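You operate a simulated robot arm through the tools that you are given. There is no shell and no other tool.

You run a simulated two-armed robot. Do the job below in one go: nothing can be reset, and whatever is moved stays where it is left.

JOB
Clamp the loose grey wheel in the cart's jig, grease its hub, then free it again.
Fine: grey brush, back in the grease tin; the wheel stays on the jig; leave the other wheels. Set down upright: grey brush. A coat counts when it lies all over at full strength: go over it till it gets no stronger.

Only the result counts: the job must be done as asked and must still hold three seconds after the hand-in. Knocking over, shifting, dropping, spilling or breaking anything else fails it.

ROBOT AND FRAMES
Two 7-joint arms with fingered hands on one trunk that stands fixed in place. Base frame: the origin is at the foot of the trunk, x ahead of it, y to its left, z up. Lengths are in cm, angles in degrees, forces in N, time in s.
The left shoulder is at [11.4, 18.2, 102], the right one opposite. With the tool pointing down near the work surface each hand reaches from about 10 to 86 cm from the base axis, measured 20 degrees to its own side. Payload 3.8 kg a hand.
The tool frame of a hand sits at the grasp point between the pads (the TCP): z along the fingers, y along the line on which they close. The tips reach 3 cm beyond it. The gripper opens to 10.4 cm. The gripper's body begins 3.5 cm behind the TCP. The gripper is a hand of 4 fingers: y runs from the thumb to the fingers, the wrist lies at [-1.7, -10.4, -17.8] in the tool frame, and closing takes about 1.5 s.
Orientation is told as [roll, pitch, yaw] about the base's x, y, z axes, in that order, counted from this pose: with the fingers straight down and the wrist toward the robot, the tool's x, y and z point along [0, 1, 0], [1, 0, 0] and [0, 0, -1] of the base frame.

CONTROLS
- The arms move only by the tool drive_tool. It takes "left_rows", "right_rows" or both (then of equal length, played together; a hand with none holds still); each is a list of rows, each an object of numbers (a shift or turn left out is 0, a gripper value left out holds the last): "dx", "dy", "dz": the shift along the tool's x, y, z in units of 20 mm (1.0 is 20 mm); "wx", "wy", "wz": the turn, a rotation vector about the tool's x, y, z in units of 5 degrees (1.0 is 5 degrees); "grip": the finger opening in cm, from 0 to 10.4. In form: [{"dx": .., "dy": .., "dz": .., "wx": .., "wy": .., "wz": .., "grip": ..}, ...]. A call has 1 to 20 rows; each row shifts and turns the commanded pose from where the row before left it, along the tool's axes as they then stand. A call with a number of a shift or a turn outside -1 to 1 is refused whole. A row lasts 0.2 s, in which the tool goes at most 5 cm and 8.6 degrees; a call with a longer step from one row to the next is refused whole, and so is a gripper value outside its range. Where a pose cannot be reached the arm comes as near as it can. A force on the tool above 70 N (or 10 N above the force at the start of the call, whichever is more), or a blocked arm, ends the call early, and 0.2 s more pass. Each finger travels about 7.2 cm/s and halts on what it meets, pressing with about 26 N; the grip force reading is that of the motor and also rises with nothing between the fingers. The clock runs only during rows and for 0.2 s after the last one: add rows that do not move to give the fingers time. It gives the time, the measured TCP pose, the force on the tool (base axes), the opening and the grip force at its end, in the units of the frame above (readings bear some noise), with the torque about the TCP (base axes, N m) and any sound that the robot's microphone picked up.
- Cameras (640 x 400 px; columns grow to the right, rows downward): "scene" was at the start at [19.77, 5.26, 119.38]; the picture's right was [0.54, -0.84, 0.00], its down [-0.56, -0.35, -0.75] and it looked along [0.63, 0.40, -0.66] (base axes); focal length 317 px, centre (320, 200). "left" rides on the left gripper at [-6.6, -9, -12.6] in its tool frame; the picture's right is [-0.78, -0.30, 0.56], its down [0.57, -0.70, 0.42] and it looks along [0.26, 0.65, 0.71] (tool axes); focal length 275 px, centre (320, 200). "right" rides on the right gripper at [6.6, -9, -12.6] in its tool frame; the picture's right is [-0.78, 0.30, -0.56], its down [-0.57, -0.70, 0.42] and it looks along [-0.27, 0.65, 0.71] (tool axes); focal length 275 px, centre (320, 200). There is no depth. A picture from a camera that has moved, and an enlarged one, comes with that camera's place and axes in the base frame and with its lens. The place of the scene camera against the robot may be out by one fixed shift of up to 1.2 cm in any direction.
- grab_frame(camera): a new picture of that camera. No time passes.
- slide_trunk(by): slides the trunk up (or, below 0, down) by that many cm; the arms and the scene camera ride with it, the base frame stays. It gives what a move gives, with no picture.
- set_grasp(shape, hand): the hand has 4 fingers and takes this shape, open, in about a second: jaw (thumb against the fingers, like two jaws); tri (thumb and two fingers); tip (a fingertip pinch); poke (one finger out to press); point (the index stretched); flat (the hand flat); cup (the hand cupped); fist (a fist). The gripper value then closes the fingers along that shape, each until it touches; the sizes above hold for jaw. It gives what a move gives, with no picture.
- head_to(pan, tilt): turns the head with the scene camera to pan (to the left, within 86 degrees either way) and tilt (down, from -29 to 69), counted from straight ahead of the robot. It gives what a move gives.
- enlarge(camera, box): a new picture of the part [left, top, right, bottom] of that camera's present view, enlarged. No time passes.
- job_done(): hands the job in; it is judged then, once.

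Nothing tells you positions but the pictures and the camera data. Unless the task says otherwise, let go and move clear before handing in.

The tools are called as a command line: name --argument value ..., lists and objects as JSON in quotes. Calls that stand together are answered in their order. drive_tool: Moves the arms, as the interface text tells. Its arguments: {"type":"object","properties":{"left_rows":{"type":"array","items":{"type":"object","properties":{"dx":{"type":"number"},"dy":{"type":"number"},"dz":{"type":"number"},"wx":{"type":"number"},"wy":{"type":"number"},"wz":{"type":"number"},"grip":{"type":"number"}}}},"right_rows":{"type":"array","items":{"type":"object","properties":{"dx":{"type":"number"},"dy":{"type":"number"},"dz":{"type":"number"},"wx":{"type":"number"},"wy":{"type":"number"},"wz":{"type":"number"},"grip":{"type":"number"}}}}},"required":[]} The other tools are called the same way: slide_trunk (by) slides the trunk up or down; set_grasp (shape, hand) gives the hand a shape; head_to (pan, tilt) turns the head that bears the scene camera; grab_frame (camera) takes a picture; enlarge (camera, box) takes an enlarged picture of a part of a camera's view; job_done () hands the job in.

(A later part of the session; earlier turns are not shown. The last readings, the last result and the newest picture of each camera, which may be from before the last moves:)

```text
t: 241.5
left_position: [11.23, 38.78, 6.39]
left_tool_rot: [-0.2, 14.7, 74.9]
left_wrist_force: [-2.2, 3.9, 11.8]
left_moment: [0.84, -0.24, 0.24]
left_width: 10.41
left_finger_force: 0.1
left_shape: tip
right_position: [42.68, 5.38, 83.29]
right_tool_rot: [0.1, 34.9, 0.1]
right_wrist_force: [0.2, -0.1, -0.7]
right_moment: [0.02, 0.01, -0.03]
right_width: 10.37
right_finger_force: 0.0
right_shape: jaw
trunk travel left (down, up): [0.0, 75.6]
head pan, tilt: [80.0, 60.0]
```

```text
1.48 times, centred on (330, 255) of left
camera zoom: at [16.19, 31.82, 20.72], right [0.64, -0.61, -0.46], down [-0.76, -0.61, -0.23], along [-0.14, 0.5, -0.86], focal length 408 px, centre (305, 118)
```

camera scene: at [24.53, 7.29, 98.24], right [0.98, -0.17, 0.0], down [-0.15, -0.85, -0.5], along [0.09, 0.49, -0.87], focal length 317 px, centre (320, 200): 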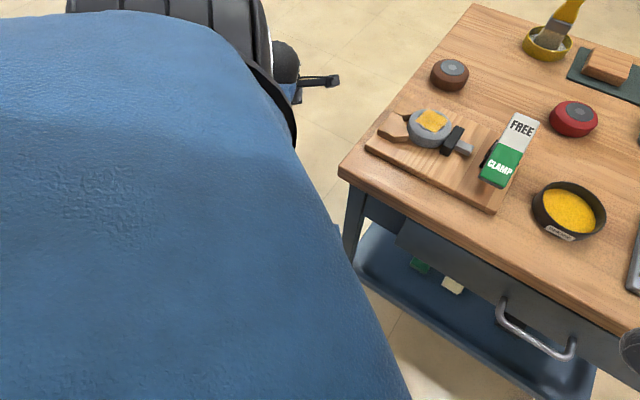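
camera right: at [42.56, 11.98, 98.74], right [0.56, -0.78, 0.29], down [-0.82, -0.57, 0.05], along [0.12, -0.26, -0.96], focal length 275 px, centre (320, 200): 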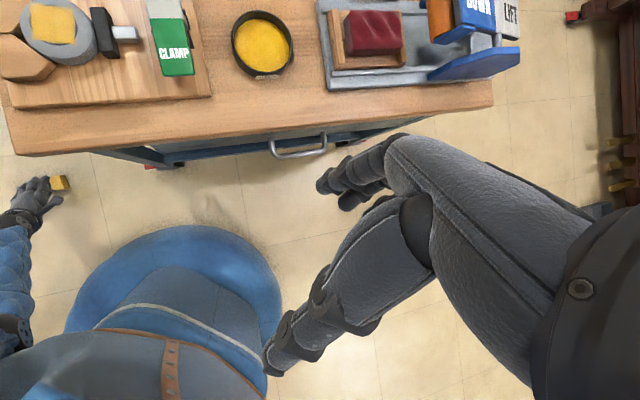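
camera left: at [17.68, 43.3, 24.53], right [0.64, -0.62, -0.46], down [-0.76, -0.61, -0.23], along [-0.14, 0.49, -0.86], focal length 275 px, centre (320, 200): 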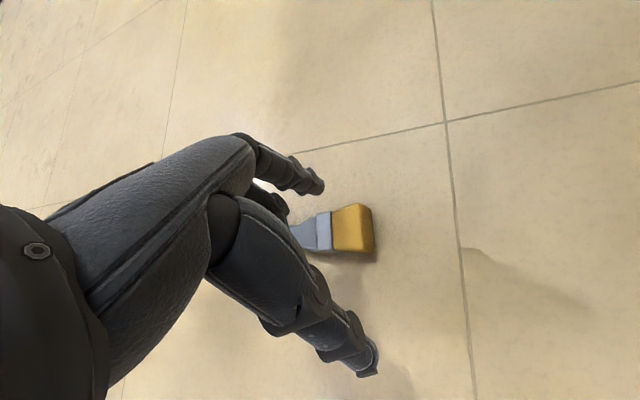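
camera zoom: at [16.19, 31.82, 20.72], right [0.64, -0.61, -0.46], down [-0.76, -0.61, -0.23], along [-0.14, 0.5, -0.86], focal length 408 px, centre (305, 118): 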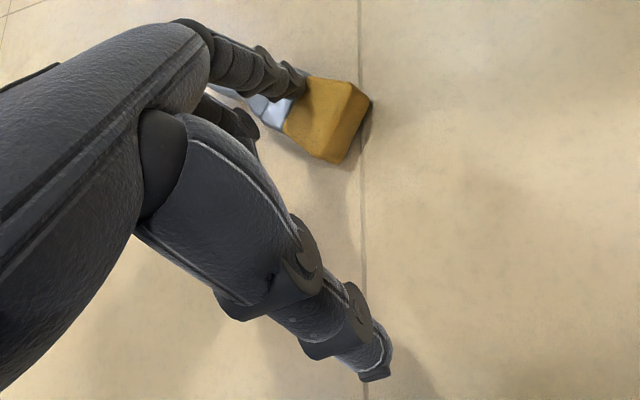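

The dragging works well: bristle end ≈(14.6, 40.5), handle end ≈(10.8, 52). I'm dragging about 5 cm more.

drive_tool --left_rows '[{"dx": -0.143, "dy": -0.198, "dz": 0.053}, {"dx": -0.143, "dy": -0.198, "dz": 0.053}, {"dx": -0.143, "dy": -0.198, "dz": 0.053}, {"dx": -0.143, "dy": -0.198, "dz": 0.053}, {"dx": -0.143, "dy": -0.198, "dz": 0.053}, {"dx": -0.143, "dy": -0.198, "dz": 0.053}, {"dx": -0.143, "dy": -0.198, "dz": 0.053}, {"dx": -0.143, "dy": -0.198, "dz": 0.053}, {"dx": -0.143, "dy": -0.198, "dz": 0.053}, {"dx": -0.143, "dy": -0.198, "dz": 0.053}, {}]'

enlarge --camera "right" --box '[0, 120, 160, 240]'

grab_frame --camera "left"

```text
t: 244.1
left_position: [12.99, 41.98, 7.61]
left_tool_rot: [2.0, 9.4, 72.6]
left_wrist_force: [0.0, -0.6, 0.2]
left_moment: [0.0, -0.04, 0.02]
left_width: 10.42
left_finger_force: 0.0
left_shape: tip
right_position: [42.7, 5.46, 83.39]
right_tool_rot: [-0.1, 35.0, 0.0]
right_wrist_force: [0.0, -0.1, 0.4]
right_moment: [0.0, -0.01, -0.01]
right_width: 10.36
right_finger_force: 0.1
right_shape: jaw
trunk travel left (down, up): [0.0, 75.6]
head pan, tilt: [80.0, 60.0]
stopped in row 11 (left hand): the arm was blocked; the commanded pose is now the measured one
```

```text
3.33 times, centred on (80, 180) of right
camera zoom: at [42.55, 11.97, 98.75], right [0.56, -0.78, 0.29], down [-0.82, -0.57, 0.05], along [0.12, -0.26, -0.96], focal length 918 px, centre (1120, 267)
```

zoom: 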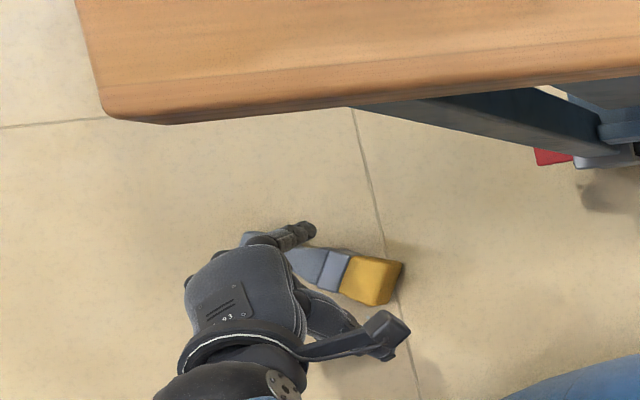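

```text
taken
camera left: at [17.58, 33.36, 21.12], right [0.61, -0.6, -0.53], down [-0.79, -0.55, -0.28], along [-0.12, 0.59, -0.8], focal length 275 px, centre (320, 200)
```

left: 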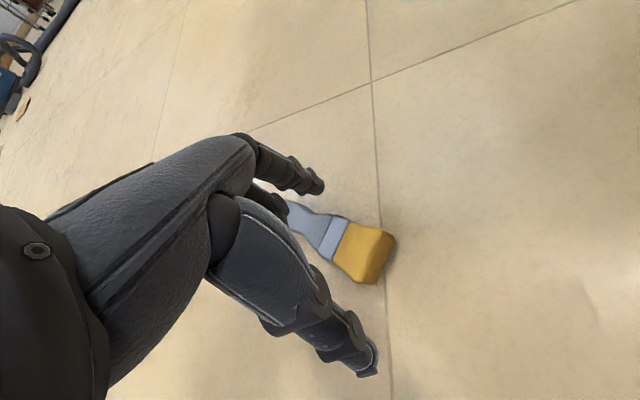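

The arm got blocked as it folded inward, but the brush has come far enough: bristle end ≈(15.8, 40.4), handle end ≈(11.9, 51.7). Next I'll turn the brush sideways by pushing its handle end to the right. I'm moving the index finger over to the left of the handle.

drive_tool --left_rows '[{"dx": 0.427, "dy": 0.287, "dz": -0.123}, {"dx": 0.427, "dy": 0.287, "dz": -0.123}, {"dx": 0.427, "dy": 0.287, "dz": -0.123}, {"dx": 0.427, "dy": 0.287, "dz": -0.123}, {"dx": 0.427, "dy": 0.287, "dz": -0.123}, {"dx": 0.427, "dy": 0.287, "dz": -0.123}, {"wx": 0.22, "wy": -0.26, "wz": -0.88}, {"wx": 0.22, "wy": -0.26, "wz": -0.88}, {"wx": 0.22, "wy": -0.26, "wz": -0.88}, {"wx": 0.22, "wy": -0.26, "wz": -0.88}, {"wx": 0.22, "wy": -0.26, "wz": -0.88}, {}]'

grab_frame --camera "left"

enlarge --camera "right" --box '[0, 120, 160, 240]'

```text
t: 246.7
left_position: [9.13, 46.65, 8.53]
left_tool_rot: [0.3, 14.9, 95.4]
left_wrist_force: [0.1, -0.7, 0.1]
left_moment: [-0.01, 0.04, -0.02]
left_width: 10.38
left_finger_force: 0.0
left_shape: tip
right_position: [42.7, 5.35, 83.37]
right_tool_rot: [0.0, 35.0, 0.0]
right_wrist_force: [0.2, 0.0, 0.4]
right_moment: [0.02, 0.01, 0.02]
right_width: 10.39
right_finger_force: 0.0
right_shape: jaw
trunk travel left (down, up): [0.0, 75.6]
head pan, tilt: [80.0, 60.0]
```

```text
taken
camera left: at [16.21, 41.78, 22.92], right [0.81, -0.35, -0.46], down [-0.5, -0.84, -0.23], along [-0.31, 0.42, -0.86], focal length 275 px, centre (320, 200)
```

left: 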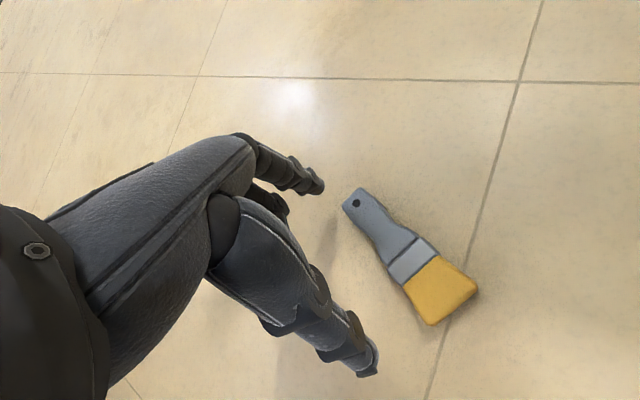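

```text
3.33 times, centred on (80, 180) of right
camera zoom: at [42.56, 11.98, 98.74], right [0.56, -0.78, 0.29], down [-0.82, -0.57, 0.05], along [0.12, -0.26, -0.96], focal length 918 px, centre (1120, 267)
```

zoom: 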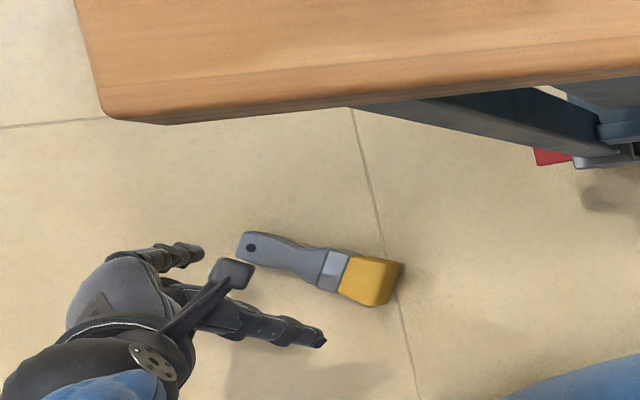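

A clear view. The index tip is just left of the handle end; I'm lowering it beside the handle.

drive_tool --left_rows '[{"dx": 0.2, "dy": -0.05, "dz": 0.2}, {"dx": 0.2, "dy": -0.05, "dz": 0.355}, {"dx": 0.17, "dy": -0.05, "dz": 0.355}, {"dy": -0.05, "dz": 0.355}, {"dy": -0.05, "dz": 0.355}, {}]'

grab_frame --camera "left"

enlarge --camera "right" --box '[0, 120, 160, 240]'

```text
t: 248.1
left_position: [8.04, 45.23, 5.47]
left_tool_rot: [0.1, 14.9, 95.4]
left_wrist_force: [0.2, 0.6, 0.2]
left_moment: [0.03, -0.01, 0.02]
left_width: 10.43
left_finger_force: 0.0
left_shape: tip
right_position: [42.73, 5.36, 83.32]
right_tool_rot: [0.0, 35.0, 0.0]
right_wrist_force: [-0.2, 0.5, 0.5]
right_moment: [-0.02, 0.02, 0.03]
right_width: 10.4
right_finger_force: 0.1
right_shape: jaw
trunk travel left (down, up): [0.0, 75.6]
head pan, tilt: [80.0, 60.0]
```

```text
taken
camera left: at [15.19, 40.41, 19.82], right [0.81, -0.35, -0.46], down [-0.5, -0.84, -0.23], along [-0.31, 0.42, -0.86], focal length 275 px, centre (320, 200)
```

left: 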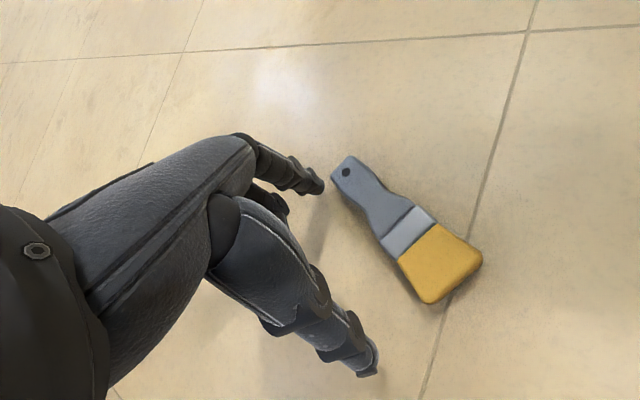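

```text
3.33 times, centred on (80, 180) of right
camera zoom: at [42.56, 11.98, 98.74], right [0.56, -0.78, 0.29], down [-0.82, -0.57, 0.05], along [0.12, -0.26, -0.96], focal length 918 px, centre (1120, 267)
```

zoom: 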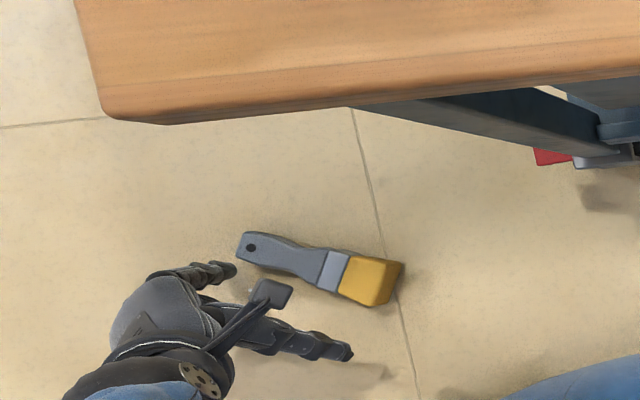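

The index is beside the handle near its end, about 1 cm off the floor. I'm sweeping right to turn the brush.

drive_tool --left_rows '[{"dx": -0.25}, {"dx": -0.25}, {"dx": -0.25}, {"dx": -0.25}, {"dx": -0.25}, {"dx": -0.25}, {"dx": -0.25}, {"dx": -0.25}, {"dx": -0.25}, {"dx": -0.25}, {}]'

grab_frame --camera "left"

enlarge --camera "right" --box '[0, 120, 160, 240]'

```text
t: 250.5
left_position: [13.0, 45.55, 5.47]
left_tool_rot: [0.2, 15.0, 95.4]
left_wrist_force: [-0.6, 0.4, 0.2]
left_moment: [0.05, 0.01, 0.02]
left_width: 10.39
left_finger_force: 0.0
left_shape: tip
right_position: [42.76, 5.51, 83.37]
right_tool_rot: [0.0, 35.0, -0.1]
right_wrist_force: [0.7, 0.0, -0.6]
right_moment: [0.01, -0.02, -0.01]
right_width: 10.39
right_finger_force: 0.0
right_shape: jaw
trunk travel left (down, up): [0.0, 75.6]
head pan, tilt: [80.0, 60.0]
```

```text
taken
camera left: at [20.12, 40.8, 19.9], right [0.81, -0.36, -0.46], down [-0.5, -0.84, -0.23], along [-0.31, 0.42, -0.86], focal length 275 px, centre (320, 200)
```

left: 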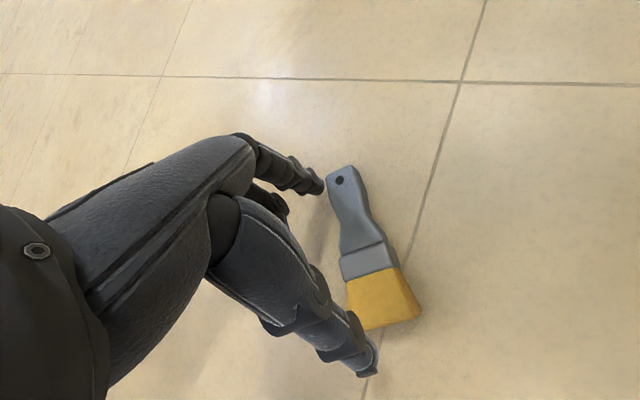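

```text
3.33 times, centred on (80, 180) of right
camera zoom: at [42.56, 11.97, 98.74], right [0.56, -0.78, 0.29], down [-0.82, -0.57, 0.05], along [0.12, -0.26, -0.96], focal length 918 px, centre (1120, 267)
```

zoom: 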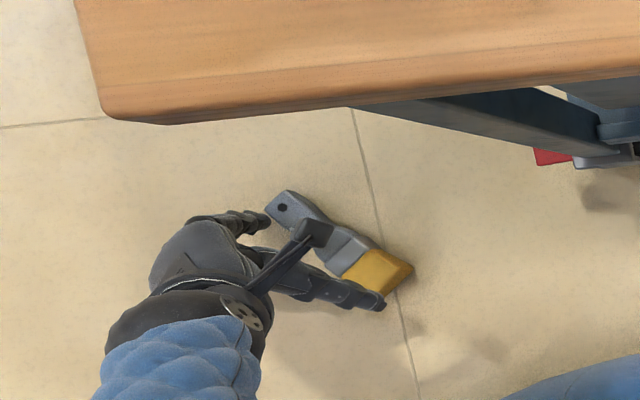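

drive_tool --left_rows '[{"dx": -0.25}, {"dx": -0.25}, {"dx": -0.25}, {"dx": -0.25}, {"dx": -0.25, "dy": -0.04, "dz": 0.01}, {"dx": -0.25, "dy": -0.04, "dz": 0.01}, {"dx": -0.25, "dy": -0.06, "dz": 0.015}, {"dx": -0.25, "dy": -0.06, "dz": 0.015}, {"dx": -0.25, "dy": -0.08, "dz": 0.02}, {"dx": -0.25, "dy": -0.08, "dz": 0.02}, {}]'

grab_frame --camera "left"

enlarge --camera "right" --box '[0, 120, 160, 240]'

```text
t: 252.9
left_position: [18.09, 45.29, 5.58]
left_tool_rot: [0.2, 14.9, 95.5]
left_wrist_force: [-0.1, 0.3, -0.5]
left_moment: [-0.01, 0.01, 0.0]
left_width: 10.41
left_finger_force: 0.1
left_shape: tip
right_position: [42.74, 5.47, 83.28]
right_tool_rot: [0.0, 35.0, 0.0]
right_wrist_force: [-0.3, 0.1, -0.8]
right_moment: [-0.03, -0.01, 0.02]
right_width: 10.36
right_finger_force: 0.2
right_shape: jaw
trunk travel left (down, up): [0.0, 75.6]
head pan, tilt: [80.0, 60.0]
```

```text
taken
camera left: at [25.22, 40.44, 19.93], right [0.81, -0.36, -0.46], down [-0.5, -0.84, -0.23], along [-0.31, 0.42, -0.86], focal length 275 px, centre (320, 200)
```

left: 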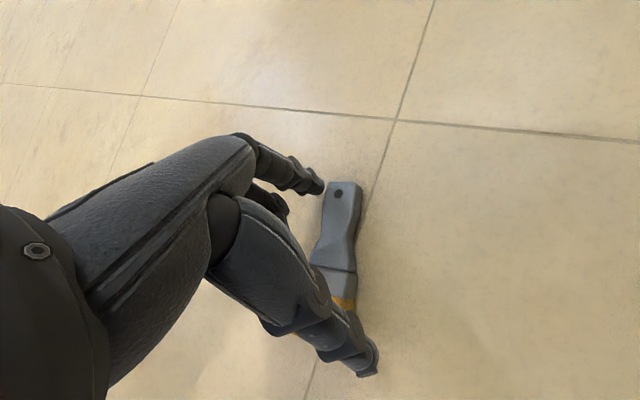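

```text
3.33 times, centred on (80, 180) of right
camera zoom: at [42.56, 11.97, 98.74], right [0.56, -0.78, 0.29], down [-0.82, -0.57, 0.05], along [0.12, -0.26, -0.96], focal length 918 px, centre (1120, 267)
```

zoom: 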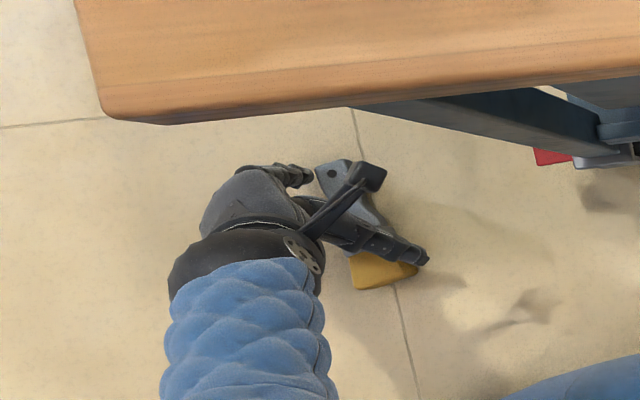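

drive_tool --left_rows '[{"dx": -0.238, "dy": -0.1, "dz": 0.027}, {"dx": -0.238, "dy": -0.1, "dz": 0.027}, {"dx": -0.238, "dy": -0.12, "dz": 0.03}, {"dx": -0.238, "dy": -0.12, "dz": 0.03}, {"dx": -0.238, "dy": -0.14, "dz": 0.037}, {"dx": -0.238, "dy": -0.14, "dz": 0.037}, {"dx": -0.238, "dy": -0.16, "dz": 0.043}, {"dx": -0.238, "dy": -0.16, "dz": 0.043}, {}]'

grab_frame --camera "left"

enlarge --camera "right" --box '[0, 120, 160, 240]'

```text
t: 254.9
left_position: [22.12, 43.52, 5.58]
left_tool_rot: [0.1, 15.0, 95.4]
left_wrist_force: [-0.1, 0.1, 0.2]
left_moment: [-0.03, 0.01, 0.02]
left_width: 10.4
left_finger_force: 0.1
left_shape: tip
right_position: [42.77, 5.4, 83.31]
right_tool_rot: [-0.1, 35.1, 0.1]
right_wrist_force: [0.0, -0.7, 0.4]
right_moment: [-0.04, -0.04, 0.0]
right_width: 10.35
right_finger_force: 0.0
right_shape: jaw
trunk travel left (down, up): [0.0, 75.6]
head pan, tilt: [80.0, 60.0]
```

```text
taken
camera left: at [29.24, 38.72, 19.89], right [0.81, -0.36, -0.46], down [-0.5, -0.84, -0.23], along [-0.31, 0.42, -0.86], focal length 275 px, centre (320, 200)
```

left: 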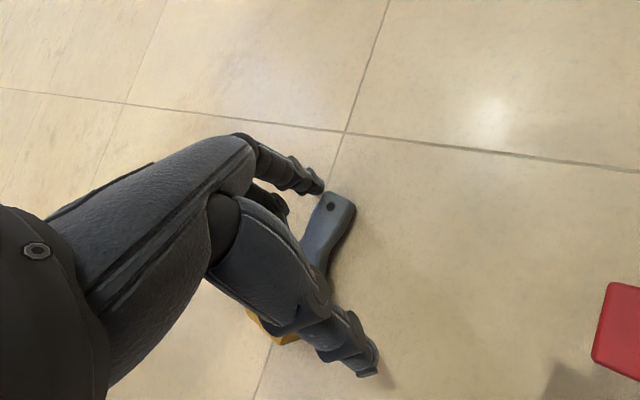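

```text
3.33 times, centred on (80, 180) of right
camera zoom: at [42.56, 11.97, 98.74], right [0.56, -0.78, 0.29], down [-0.82, -0.57, 0.05], along [0.12, -0.26, -0.96], focal length 918 px, centre (1120, 267)
```

zoom: 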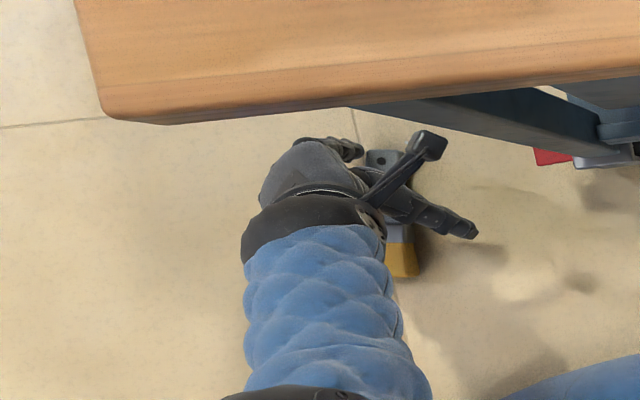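

drive_tool --left_rows '[{"dx": -0.19, "dy": -0.22, "dz": 0.06}, {"dx": -0.19, "dy": -0.22, "dz": 0.06}, {"dx": -0.19, "dy": -0.22, "dz": 0.06}, {"dx": -0.19, "dy": -0.22, "dz": 0.06}, {"dx": -0.19, "dy": -0.22, "dz": 0.06}, {}]'

grab_frame --camera "left"

enlarge --camera "right" --box '[0, 120, 160, 240]'

```text
t: 256.3
left_position: [24.14, 41.67, 5.67]
left_tool_rot: [0.2, 15.1, 95.3]
left_wrist_force: [-0.1, 0.4, 0.3]
left_moment: [-0.01, 0.01, 0.03]
left_width: 10.37
left_finger_force: 0.0
left_shape: tip
right_position: [42.85, 5.43, 83.51]
right_tool_rot: [0.1, 35.0, 0.0]
right_wrist_force: [0.1, -0.1, 0.0]
right_moment: [0.01, -0.01, 0.03]
right_width: 10.39
right_finger_force: 0.0
right_shape: jaw
trunk travel left (down, up): [0.0, 75.6]
head pan, tilt: [80.0, 60.0]
```

```text
taken
camera left: at [31.24, 36.76, 19.94], right [0.81, -0.36, -0.46], down [-0.5, -0.84, -0.23], along [-0.31, 0.42, -0.86], focal length 275 px, centre (320, 200)
```

left: 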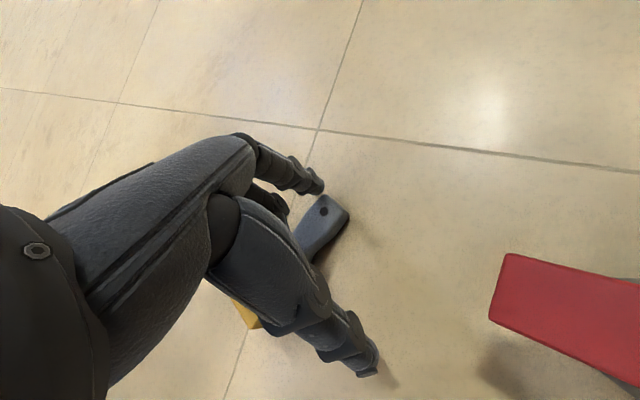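

```text
3.33 times, centred on (80, 180) of right
camera zoom: at [42.56, 11.97, 98.74], right [0.56, -0.78, 0.29], down [-0.82, -0.57, 0.05], along [0.12, -0.26, -0.96], focal length 918 px, centre (1120, 267)
```

zoom: 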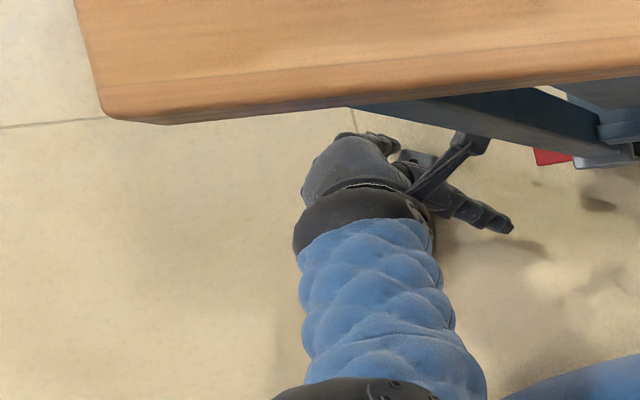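

The brush now lies at about 27° with its handle toward (24.6, 45.4), close and nearly crosswise to me, though the hand is getting near the cart's leg. I'm backing off outward and up, reshaping to tri with a 6 cm opening and aligning to the handle.

drive_tool --left_rows '[{"dx": 0.14, "dy": 0.418, "dz": -0.354}, {"dx": 0.14, "dy": 0.418, "dz": -0.354}, {"dx": 0.14, "dy": 0.418, "dz": -0.354}, {"dx": 0.14, "dy": 0.418, "dz": -0.354}, {"dx": 0.14, "dy": 0.418, "dz": -0.354}, {}]'

set_grasp --hand "left" --shape "tri"

drive_tool --left_rows '[{"wy": -0.224, "wz": -0.84, "grip": 6.5}, {"wy": -0.224, "wz": -0.84, "grip": 6.5}, {"wy": -0.224, "wz": -0.84, "grip": 6.5}, {"grip": 6.5}, {"grip": 6.5}]'

grab_frame --camera "left"

enlarge --camera "right" --box '[0, 120, 160, 240]'

```text
t: 257.7
left_position: [22.47, 46.31, 7.95]
left_tool_rot: [0.2, 14.9, 95.4]
left_wrist_force: [0.8, -0.2, -0.2]
left_moment: [0.01, -0.02, 0.01]
left_width: 10.42
left_finger_force: 0.2
left_shape: tip
right_position: [42.64, 5.42, 83.41]
right_tool_rot: [-0.1, 35.0, 0.0]
right_wrist_force: [-0.5, 0.6, 0.4]
right_moment: [0.03, 0.0, 0.03]
right_width: 10.38
right_finger_force: 0.0
right_shape: jaw
trunk travel left (down, up): [0.0, 75.6]
head pan, tilt: [80.0, 60.0]
```

```text
t: 258.6
left_position: [22.38, 46.32, 8.0]
left_tool_rot: [0.2, 14.9, 95.5]
left_wrist_force: [0.0, -0.4, -1.1]
left_moment: [-0.01, -0.03, 0.04]
left_width: 10.37
left_finger_force: 0.0
left_shape: tri
right_position: [42.71, 5.52, 83.35]
right_tool_rot: [0.0, 34.9, 0.0]
right_wrist_force: [0.8, 0.3, -0.7]
right_moment: [0.0, -0.01, -0.02]
right_width: 10.35
right_finger_force: 0.0
right_shape: jaw
trunk travel left (down, up): [0.0, 75.6]
head pan, tilt: [80.0, 60.0]
```

```text
t: 259.8
left_position: [22.46, 46.28, 7.94]
left_tool_rot: [0.1, 14.9, 108.3]
left_wrist_force: [-0.3, 0.9, -0.1]
left_moment: [0.01, -0.03, 0.01]
left_width: 6.53
left_finger_force: 0.1
left_shape: tri
right_position: [42.64, 5.44, 83.37]
right_tool_rot: [0.0, 34.9, 0.1]
right_wrist_force: [0.1, 0.1, 0.0]
right_moment: [0.0, 0.01, -0.02]
right_width: 10.38
right_finger_force: 0.2
right_shape: jaw
trunk travel left (down, up): [0.0, 75.6]
head pan, tilt: [80.0, 60.0]
```

```text
taken
camera left: at [30.4, 43.2, 22.28], right [0.87, -0.16, -0.46], down [-0.3, -0.93, -0.23], along [-0.39, 0.34, -0.86], focal length 275 px, centre (320, 200)
```

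left: 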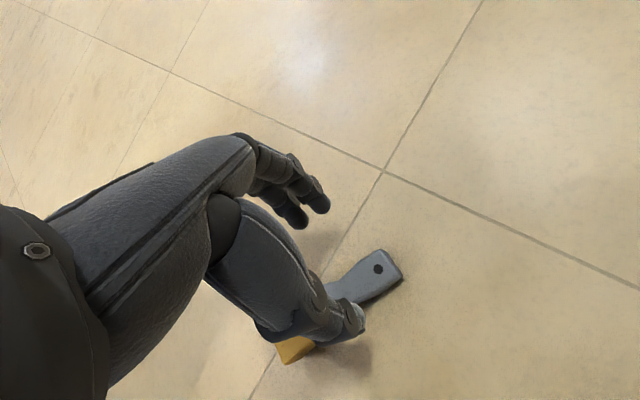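

```text
3.33 times, centred on (80, 180) of right
camera zoom: at [42.56, 11.97, 98.74], right [0.56, -0.78, 0.29], down [-0.82, -0.57, 0.05], along [0.12, -0.26, -0.96], focal length 918 px, centre (1120, 267)
```

zoom: 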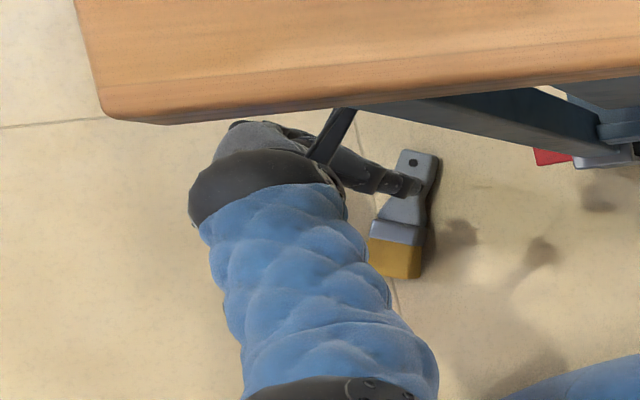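

The handle centre is ≈(23, 43.8). I'm descending with the fingers straddling the handle.

drive_tool --left_rows '[{"dx": 0.054, "dy": -0.25, "dz": 0.3}, {"dx": 0.054, "dy": -0.25, "dz": 0.33}, {"dx": 0.054, "dy": -0.2, "dz": 0.36}, {"dx": 0.054, "dy": -0.15, "dz": 0.36}, {"dx": 0.054, "dy": -0.1, "dz": 0.36}, {"dx": 0.054, "dy": -0.05, "dz": 0.3}, {}]'

grab_frame --camera "left"

enlarge --camera "right" --box '[0, 120, 160, 240]'

```text
t: 261.4
left_position: [22.85, 43.39, 4.64]
left_tool_rot: [0.1, 14.9, 108.4]
left_wrist_force: [-0.1, -0.5, 0.7]
left_moment: [0.03, -0.02, 0.01]
left_width: 6.56
left_finger_force: 0.0
left_shape: tri
right_position: [42.77, 5.4, 83.39]
right_tool_rot: [0.0, 35.0, 0.0]
right_wrist_force: [-0.4, 0.4, 0.6]
right_moment: [-0.01, 0.06, 0.03]
right_width: 10.37
right_finger_force: 0.1
right_shape: jaw
trunk travel left (down, up): [0.0, 75.6]
head pan, tilt: [80.0, 60.0]
```

```text
taken
camera left: at [30.81, 40.27, 18.94], right [0.87, -0.16, -0.46], down [-0.3, -0.93, -0.23], along [-0.39, 0.34, -0.86], focal length 275 px, centre (320, 200)
```

left: 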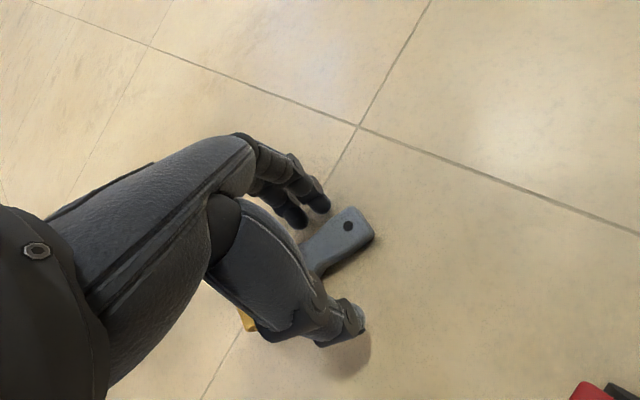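

```text
3.33 times, centred on (80, 180) of right
camera zoom: at [42.56, 11.98, 98.74], right [0.56, -0.78, 0.29], down [-0.82, -0.57, 0.05], along [0.12, -0.26, -0.96], focal length 918 px, centre (1120, 267)
```

zoom: 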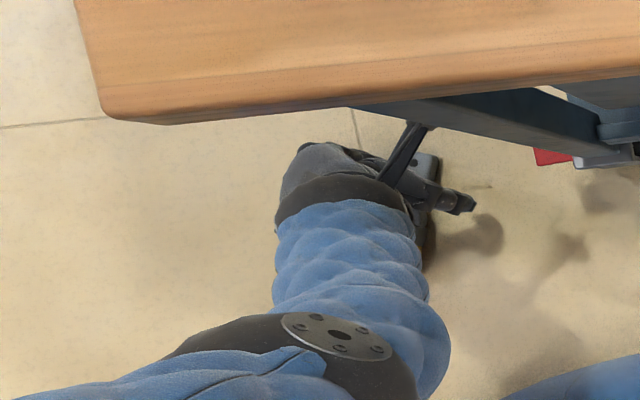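

The handle lies between the two fingers and the thumb. I'm levelling the hand to about 5° pitch so thumb and fingers meet the handle at equal height, and lowering to the floor.

drive_tool --left_rows '[{"wx": -0.5, "dz": 0.1}, {"wx": -0.5, "dz": 0.12}, {"wx": -0.5, "dz": 0.12}, {"wx": -0.5, "dz": 0.12}, {}]'

grab_frame --camera "left"

```text
t: 262.6
left_position: [22.61, 43.2, 3.99]
left_tool_rot: [1.6, 10.5, 109.4]
left_wrist_force: [0.4, 0.0, -0.6]
left_moment: [-0.01, 0.01, -0.06]
left_width: 6.52
left_finger_force: 0.0
left_shape: tri
left hand out of reach, approached as far as the arm can: row 1, 3
right_position: [42.78, 5.3, 83.21]
right_tool_rot: [0.0, 34.9, 0.0]
right_wrist_force: [-0.9, -0.6, -0.5]
right_moment: [-0.02, -0.04, 0.01]
right_width: 10.35
right_finger_force: 0.0
right_shape: jaw
trunk travel left (down, up): [0.0, 75.6]
head pan, tilt: [80.0, 60.0]
```

```text
taken
camera left: at [31.37, 39.35, 17.68], right [0.85, -0.12, -0.51], down [-0.3, -0.91, -0.27], along [-0.44, 0.39, -0.81], focal length 275 px, centre (320, 200)
```

left: 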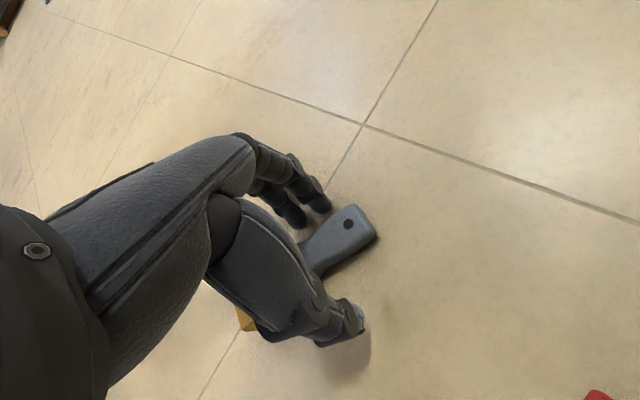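

At the reach limit here. I'm pulling the brush about 2–3 cm further inward with the outer fingers, which frees up height.

drive_tool --left_rows '[{"dy": -0.245, "dz": 0.045}, {"dy": -0.245, "dz": 0.045}, {"dy": -0.245, "dz": 0.045}, {"dy": -0.245, "dz": 0.045}, {"dy": -0.245, "dz": 0.045}, {"dy": -0.245, "dz": 0.045}, {}]'

grab_frame --camera "left"

enlarge --camera "right" --box '[0, 120, 160, 240]'

```text
t: 264.2
left_position: [23.36, 40.65, 3.78]
left_tool_rot: [1.3, 8.5, 109.2]
left_wrist_force: [-2.1, 4.0, 10.2]
left_moment: [0.67, 0.12, 0.13]
left_width: 6.74
left_finger_force: 0.0
left_shape: tri
right_position: [42.69, 5.32, 83.39]
right_tool_rot: [0.0, 35.0, 0.0]
right_wrist_force: [0.4, -0.9, 0.6]
right_moment: [0.01, 0.0, -0.03]
right_width: 10.36
right_finger_force: 0.1
right_shape: jaw
trunk travel left (down, up): [0.0, 75.6]
head pan, tilt: [80.0, 60.0]
```

```text
taken
camera left: at [32.2, 36.27, 17.23], right [0.84, -0.11, -0.53], down [-0.3, -0.9, -0.3], along [-0.44, 0.41, -0.8], focal length 275 px, centre (320, 200)
```

left: 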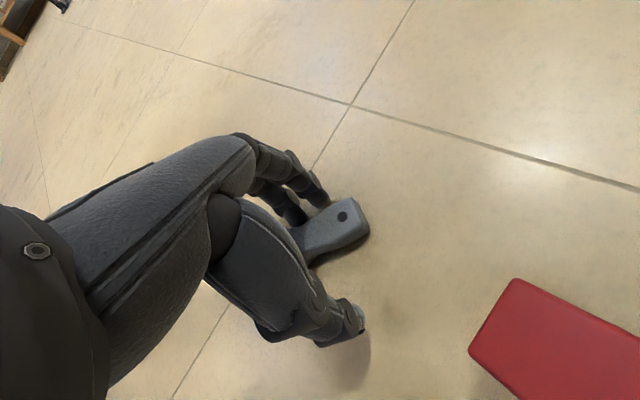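

```text
3.33 times, centred on (80, 180) of right
camera zoom: at [42.53, 11.93, 98.77], right [0.56, -0.78, 0.29], down [-0.82, -0.57, 0.05], along [0.12, -0.26, -0.96], focal length 918 px, centre (1120, 267)
```

zoom: 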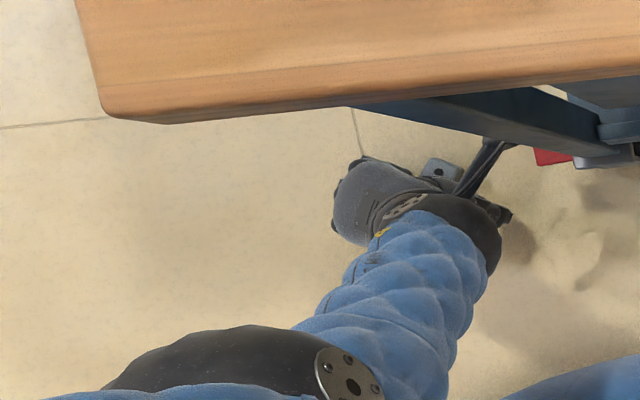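

The fingers are now against the handle. I'm levelling the pitch further (it's reachable here) and then closing.

drive_tool --left_rows '[{"wx": -0.55}, {"wx": -0.55}, {"dz": 0.1}, {}]'

grab_frame --camera "left"

```text
t: 265.2
left_position: [22.88, 40.77, 4.06]
left_tool_rot: [1.3, 3.1, 109.1]
left_wrist_force: [0.6, 0.0, 0.3]
left_moment: [-0.02, 0.0, -0.02]
left_width: 6.53
left_finger_force: 0.1
left_shape: tri
left hand out of reach, approached as far as the arm can: row 2
right_position: [42.67, 5.44, 83.37]
right_tool_rot: [0.0, 35.1, 0.0]
right_wrist_force: [0.7, -0.3, 0.7]
right_moment: [0.0, 0.0, -0.02]
right_width: 10.36
right_finger_force: 0.1
right_shape: jaw
trunk travel left (down, up): [0.0, 75.6]
head pan, tilt: [80.0, 60.0]
```

```text
taken
camera left: at [32.19, 35.21, 16.8], right [0.83, -0.06, -0.56], down [-0.31, -0.87, -0.37], along [-0.47, 0.48, -0.74], focal length 275 px, centre (320, 200)
```

left: 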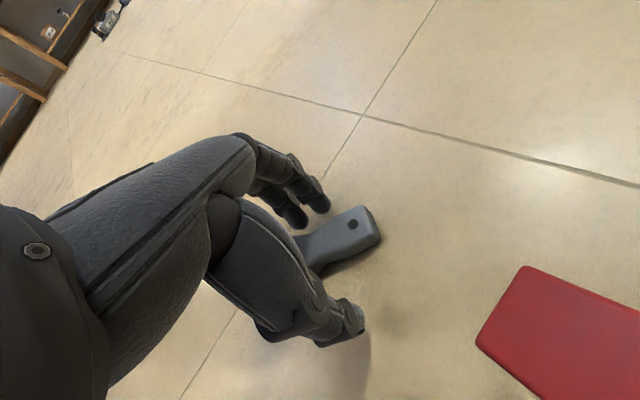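

Slightly too high to pinch well, and the camera bracket is near the cart's caster. I'm turning the hand to about 90° yaw (moving the bracket away from the cart) and pulling the brush a bit further in.

drive_tool --left_rows '[{"wz": 0.95}, {"wz": 0.95}, {"wz": 0.95}, {"wz": 0.95}, {"dx": 0.1, "dy": -0.3, "dz": 0.03}, {"dx": 0.1, "dy": -0.3, "dz": 0.03}, {"dx": 0.1, "dy": -0.3, "dz": 0.03}, {}]'

grab_frame --camera "left"

grab_frame --camera "right"

```text
t: 267.0
left_position: [22.49, 39.2, 3.65]
left_tool_rot: [0.2, 3.5, 90.0]
left_wrist_force: [0.8, 0.7, 0.2]
left_moment: [-0.04, -0.01, 0.03]
left_width: 6.54
left_finger_force: 0.1
left_shape: tri
right_position: [42.67, 5.42, 83.36]
right_tool_rot: [0.0, 35.0, 0.0]
right_wrist_force: [0.2, 0.7, 0.0]
right_moment: [-0.05, 0.03, 0.02]
right_width: 10.37
right_finger_force: 0.1
right_shape: jaw
trunk travel left (down, up): [0.0, 75.6]
head pan, tilt: [80.0, 60.0]
```

```text
taken
camera left: at [29.12, 30.92, 16.69], right [0.77, -0.33, -0.54], down [-0.57, -0.73, -0.38], along [-0.27, 0.6, -0.75], focal length 275 px, centre (320, 200)
```

left: 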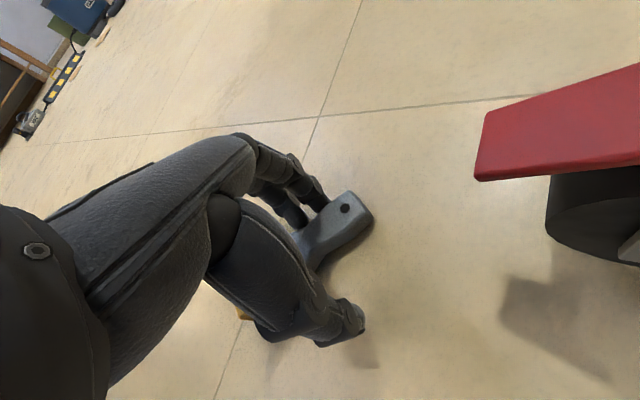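

```text
taken
camera right: at [42.56, 11.97, 98.74], right [0.56, -0.78, 0.29], down [-0.82, -0.57, 0.05], along [0.12, -0.26, -0.96], focal length 275 px, centre (320, 200)
```

right: 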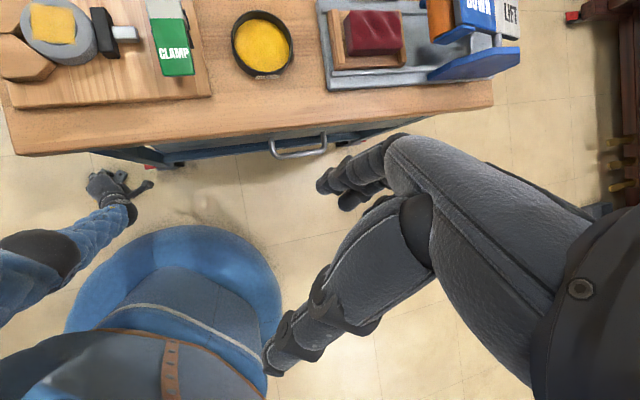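

The fingers straddle the handle at z≈0.6. I'm closing now.

drive_tool --left_rows '[{"dz": 0.05, "grip": 5.5}, {"grip": 4.5}, {"grip": 3.5}, {"grip": 2.5}, {"grip": 1.5}, {"grip": 1.0}, {"grip": 1.0}, {"grip": 1.0}]'

grab_frame --camera "left"

enlarge --camera "right" --box '[40, 130, 200, 250]'

```text
t: 268.8
left_position: [22.35, 38.99, 3.75]
left_tool_rot: [0.3, 3.4, 90.0]
left_wrist_force: [0.0, 0.2, 0.0]
left_moment: [0.02, -0.01, -0.01]
left_width: 2.07
left_finger_force: 26.0
left_shape: tri
right_position: [42.81, 5.44, 83.31]
right_tool_rot: [0.0, 35.0, 0.0]
right_wrist_force: [0.3, -0.2, 0.3]
right_moment: [-0.03, 0.0, 0.0]
right_width: 10.38
right_finger_force: 0.0
right_shape: jaw
trunk travel left (down, up): [0.0, 75.6]
head pan, tilt: [80.0, 60.0]
```

```text
taken
camera left: at [29.1, 30.89, 16.58], right [0.77, -0.33, -0.54], down [-0.57, -0.73, -0.38], along [-0.27, 0.6, -0.75], focal length 275 px, centre (320, 200)
```

left: 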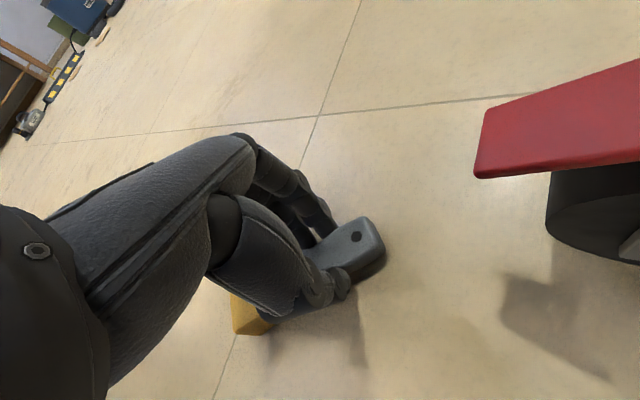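

```text
3.33 times, centred on (120, 190) of right
camera zoom: at [42.56, 11.98, 98.74], right [0.56, -0.78, 0.29], down [-0.82, -0.57, 0.05], along [0.12, -0.26, -0.96], focal length 918 px, centre (987, 233)
```

zoom: 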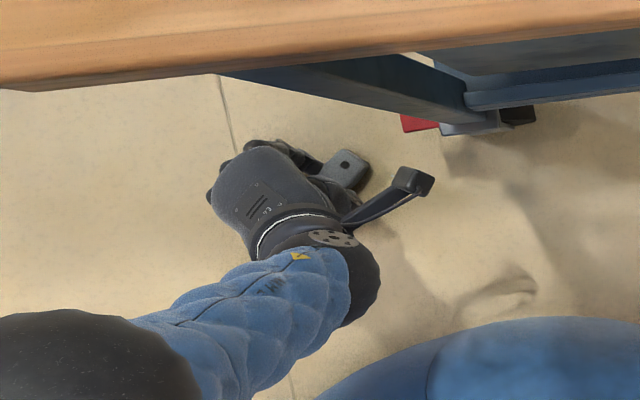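

The handle is gripped (2.07 cm, 26 N). I'm lifting a little with the trunk, so the arm posture stays the same, and checking the hold.

slide_trunk --by 3

grab_frame --camera "left"

enlarge --camera "right" --box '[40, 130, 200, 250]'

```text
t: 269.6
left_position: [22.29, 39.0, 6.53]
left_tool_rot: [0.3, 3.5, 90.1]
left_wrist_force: [0.3, -0.5, -0.7]
left_moment: [0.0, -0.07, 0.01]
left_width: 2.1
left_finger_force: 25.9
left_shape: tri
right_position: [42.73, 5.39, 86.33]
right_tool_rot: [0.0, 35.0, -0.1]
right_wrist_force: [-0.3, -0.3, 0.0]
right_moment: [0.0, 0.03, 0.03]
right_width: 10.37
right_finger_force: 0.0
right_shape: jaw
trunk travel left (down, up): [-3.0, 72.6]
head pan, tilt: [80.0, 60.0]
```

```text
taken
camera left: at [29.06, 30.87, 19.6], right [0.77, -0.33, -0.54], down [-0.57, -0.73, -0.38], along [-0.27, 0.6, -0.75], focal length 275 px, centre (320, 200)
```

left: 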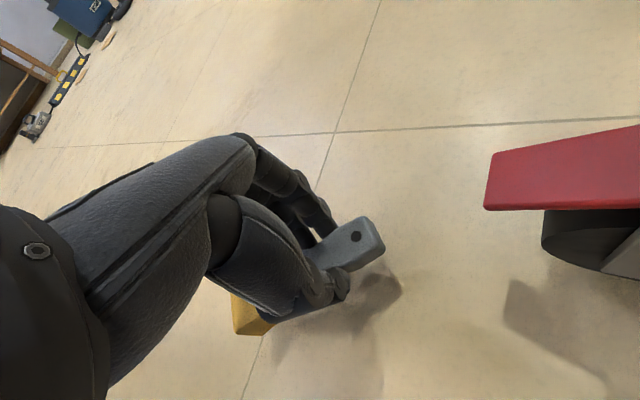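

```text
3.33 times, centred on (120, 190) of right
camera zoom: at [42.64, 11.99, 101.66], right [0.56, -0.78, 0.29], down [-0.82, -0.57, 0.06], along [0.12, -0.27, -0.96], focal length 918 px, centre (987, 233)
```

zoom: 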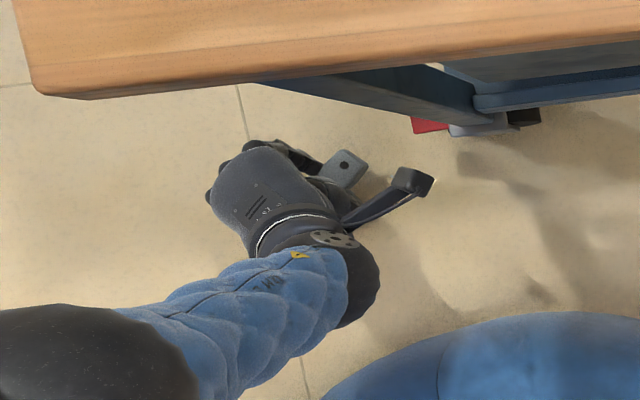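

Held securely. I'm raising the trunk further in steps, then I'll move the hand out left, clear of the cart.

slide_trunk --by 10

grab_frame --camera "left"

grab_frame --camera "right"

```text
t: 270.9
left_position: [27.32, 39.16, 17.96]
left_tool_rot: [-5.9, 3.5, 89.7]
left_wrist_force: [-1.0, 0.2, -1.6]
left_moment: [-0.03, -0.04, 0.0]
left_width: 2.11
left_finger_force: 25.7
left_shape: tri
right_position: [42.84, 5.36, 96.26]
right_tool_rot: [-0.1, 35.1, 0.1]
right_wrist_force: [-0.4, 0.3, -0.1]
right_moment: [-0.03, -0.01, 0.0]
right_width: 10.39
right_finger_force: 0.0
right_shape: jaw
trunk travel left (down, up): [-13.0, 62.6]
head pan, tilt: [80.0, 60.0]
```

```text
taken
camera left: at [32.6, 30.95, 31.62], right [0.83, -0.33, -0.46], down [-0.53, -0.73, -0.44], along [-0.19, 0.6, -0.78], focal length 275 px, centre (320, 200)
```

left: 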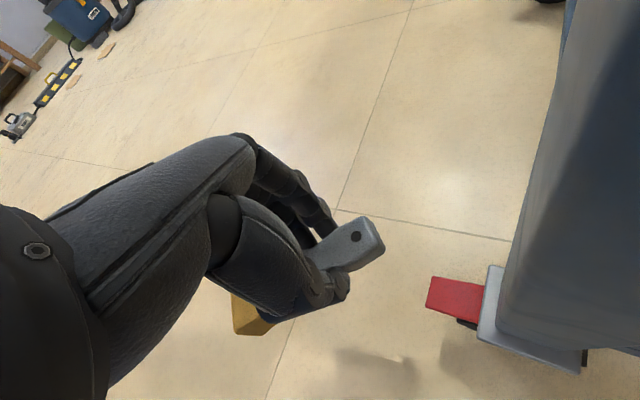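

```text
taken
camera right: at [42.66, 11.98, 111.66], right [0.56, -0.78, 0.29], down [-0.82, -0.57, 0.06], along [0.12, -0.27, -0.96], focal length 275 px, centre (320, 200)
```

right: 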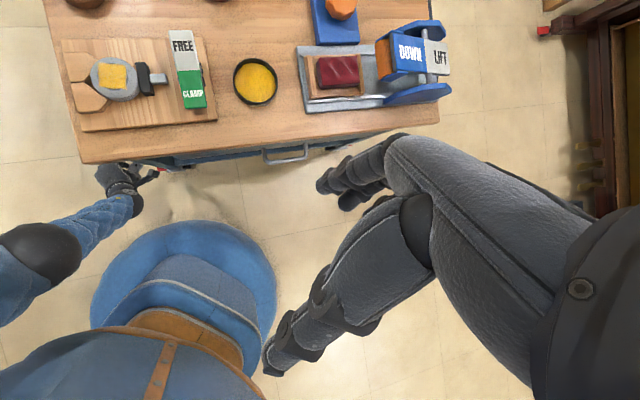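

The arm is brushing the base and drifted toward the cart leg, so I'm moving outward-left straight away.

drive_tool --left_rows '[{"dx": 0.2, "dy": 0.5, "dz": -0.05}, {"dx": 0.3, "dy": 0.6, "dz": -0.05}, {"dx": 0.4, "dy": 0.6, "dz": -0.1}, {"dx": 0.4, "dy": 0.6, "dz": -0.1}, {"dx": 0.4, "dy": 0.6, "dz": -0.1}, {"dx": 0.4, "dy": 0.6, "dz": -0.1}, {"dx": 0.4, "dy": 0.6, "dz": -0.1}, {}]'

grab_frame --camera "left"

grab_frame --camera "right"

```text
t: 272.7
left_position: [22.35, 48.1, 18.64]
left_tool_rot: [-5.9, 3.4, 89.6]
left_wrist_force: [0.2, 0.2, -1.2]
left_moment: [0.02, -0.03, -0.01]
left_width: 2.1
left_finger_force: 26.2
left_shape: tri
left hand out of reach, approached as far as the arm can: row 6, 7
right_position: [42.67, 5.43, 96.38]
right_tool_rot: [0.0, 35.0, 0.0]
right_wrist_force: [0.1, 0.0, -0.1]
right_moment: [-0.02, 0.05, -0.01]
right_width: 10.38
right_finger_force: 0.0
right_shape: jaw
trunk travel left (down, up): [-13.0, 62.6]
head pan, tilt: [80.0, 60.0]
```

```text
taken
camera left: at [27.54, 39.87, 32.38], right [0.83, -0.33, -0.46], down [-0.53, -0.73, -0.44], along [-0.19, 0.6, -0.77], focal length 275 px, centre (320, 200)
```

left: 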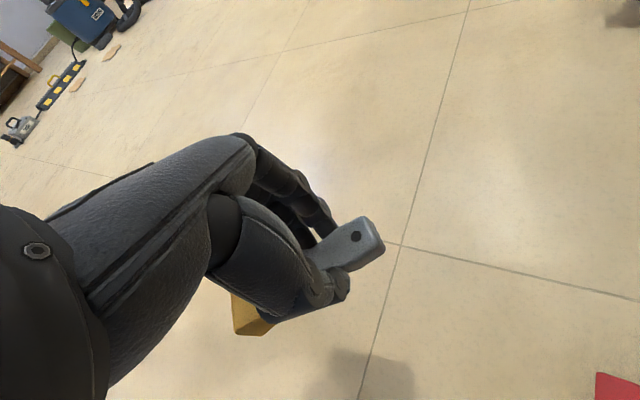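

```text
taken
camera right: at [42.55, 11.99, 111.74], right [0.56, -0.78, 0.29], down [-0.82, -0.57, 0.05], along [0.12, -0.26, -0.96], focal length 275 px, centre (320, 200)
```

right: 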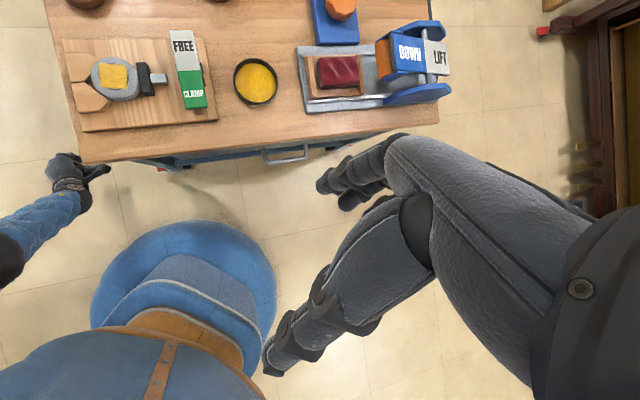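

Clear of the leg, and the brush is still held. I'm moving up and out along the arc that worked before.

drive_tool --left_rows '[{"dx": 0.308, "dy": 0.558, "dz": -0.64}, {"dx": 0.308, "dy": 0.558, "dz": -0.64}, {"dx": 0.308, "dy": 0.558, "dz": -0.64}, {"dx": 0.308, "dy": 0.558, "dz": -0.64}, {"dx": 0.308, "dy": 0.558, "dz": -0.64}, {"dx": 0.308, "dy": 0.558, "dz": -0.64}, {"dx": 0.308, "dy": 0.558, "dz": -0.64}, {"dx": 0.308, "dy": 0.558, "dz": -0.64}, {"dx": 0.308, "dy": 0.558, "dz": -0.64}, {"dx": 0.308, "dy": 0.558, "dz": -0.64}, {}]'

grab_frame --camera "left"

grab_frame --camera "right"

```text
t: 275.1
left_position: [14.85, 60.12, 30.15]
left_tool_rot: [-6.0, 3.5, 89.6]
left_wrist_force: [0.3, -0.7, -0.9]
left_moment: [0.01, -0.06, -0.02]
left_width: 2.07
left_finger_force: 25.7
left_shape: tri
right_position: [42.65, 5.35, 96.37]
right_tool_rot: [-0.1, 35.0, 0.0]
right_wrist_force: [0.2, -1.3, -0.2]
right_moment: [0.0, 0.02, 0.02]
right_width: 10.4
right_finger_force: 0.2
right_shape: jaw
trunk travel left (down, up): [-13.0, 62.6]
head pan, tilt: [80.0, 60.0]
```

```text
taken
camera left: at [20.03, 51.87, 43.88], right [0.83, -0.33, -0.45], down [-0.53, -0.73, -0.44], along [-0.19, 0.6, -0.78], focal length 275 px, centre (320, 200)
```

left: 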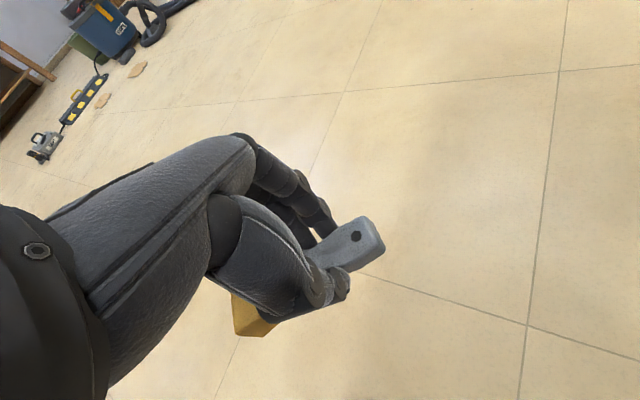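

```text
taken
camera right: at [42.55, 11.98, 111.74], right [0.56, -0.78, 0.29], down [-0.82, -0.57, 0.05], along [0.12, -0.26, -0.96], focal length 275 px, centre (320, 200)
```

right: 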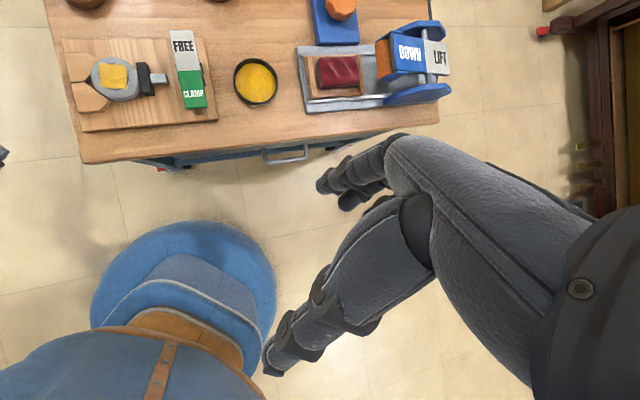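

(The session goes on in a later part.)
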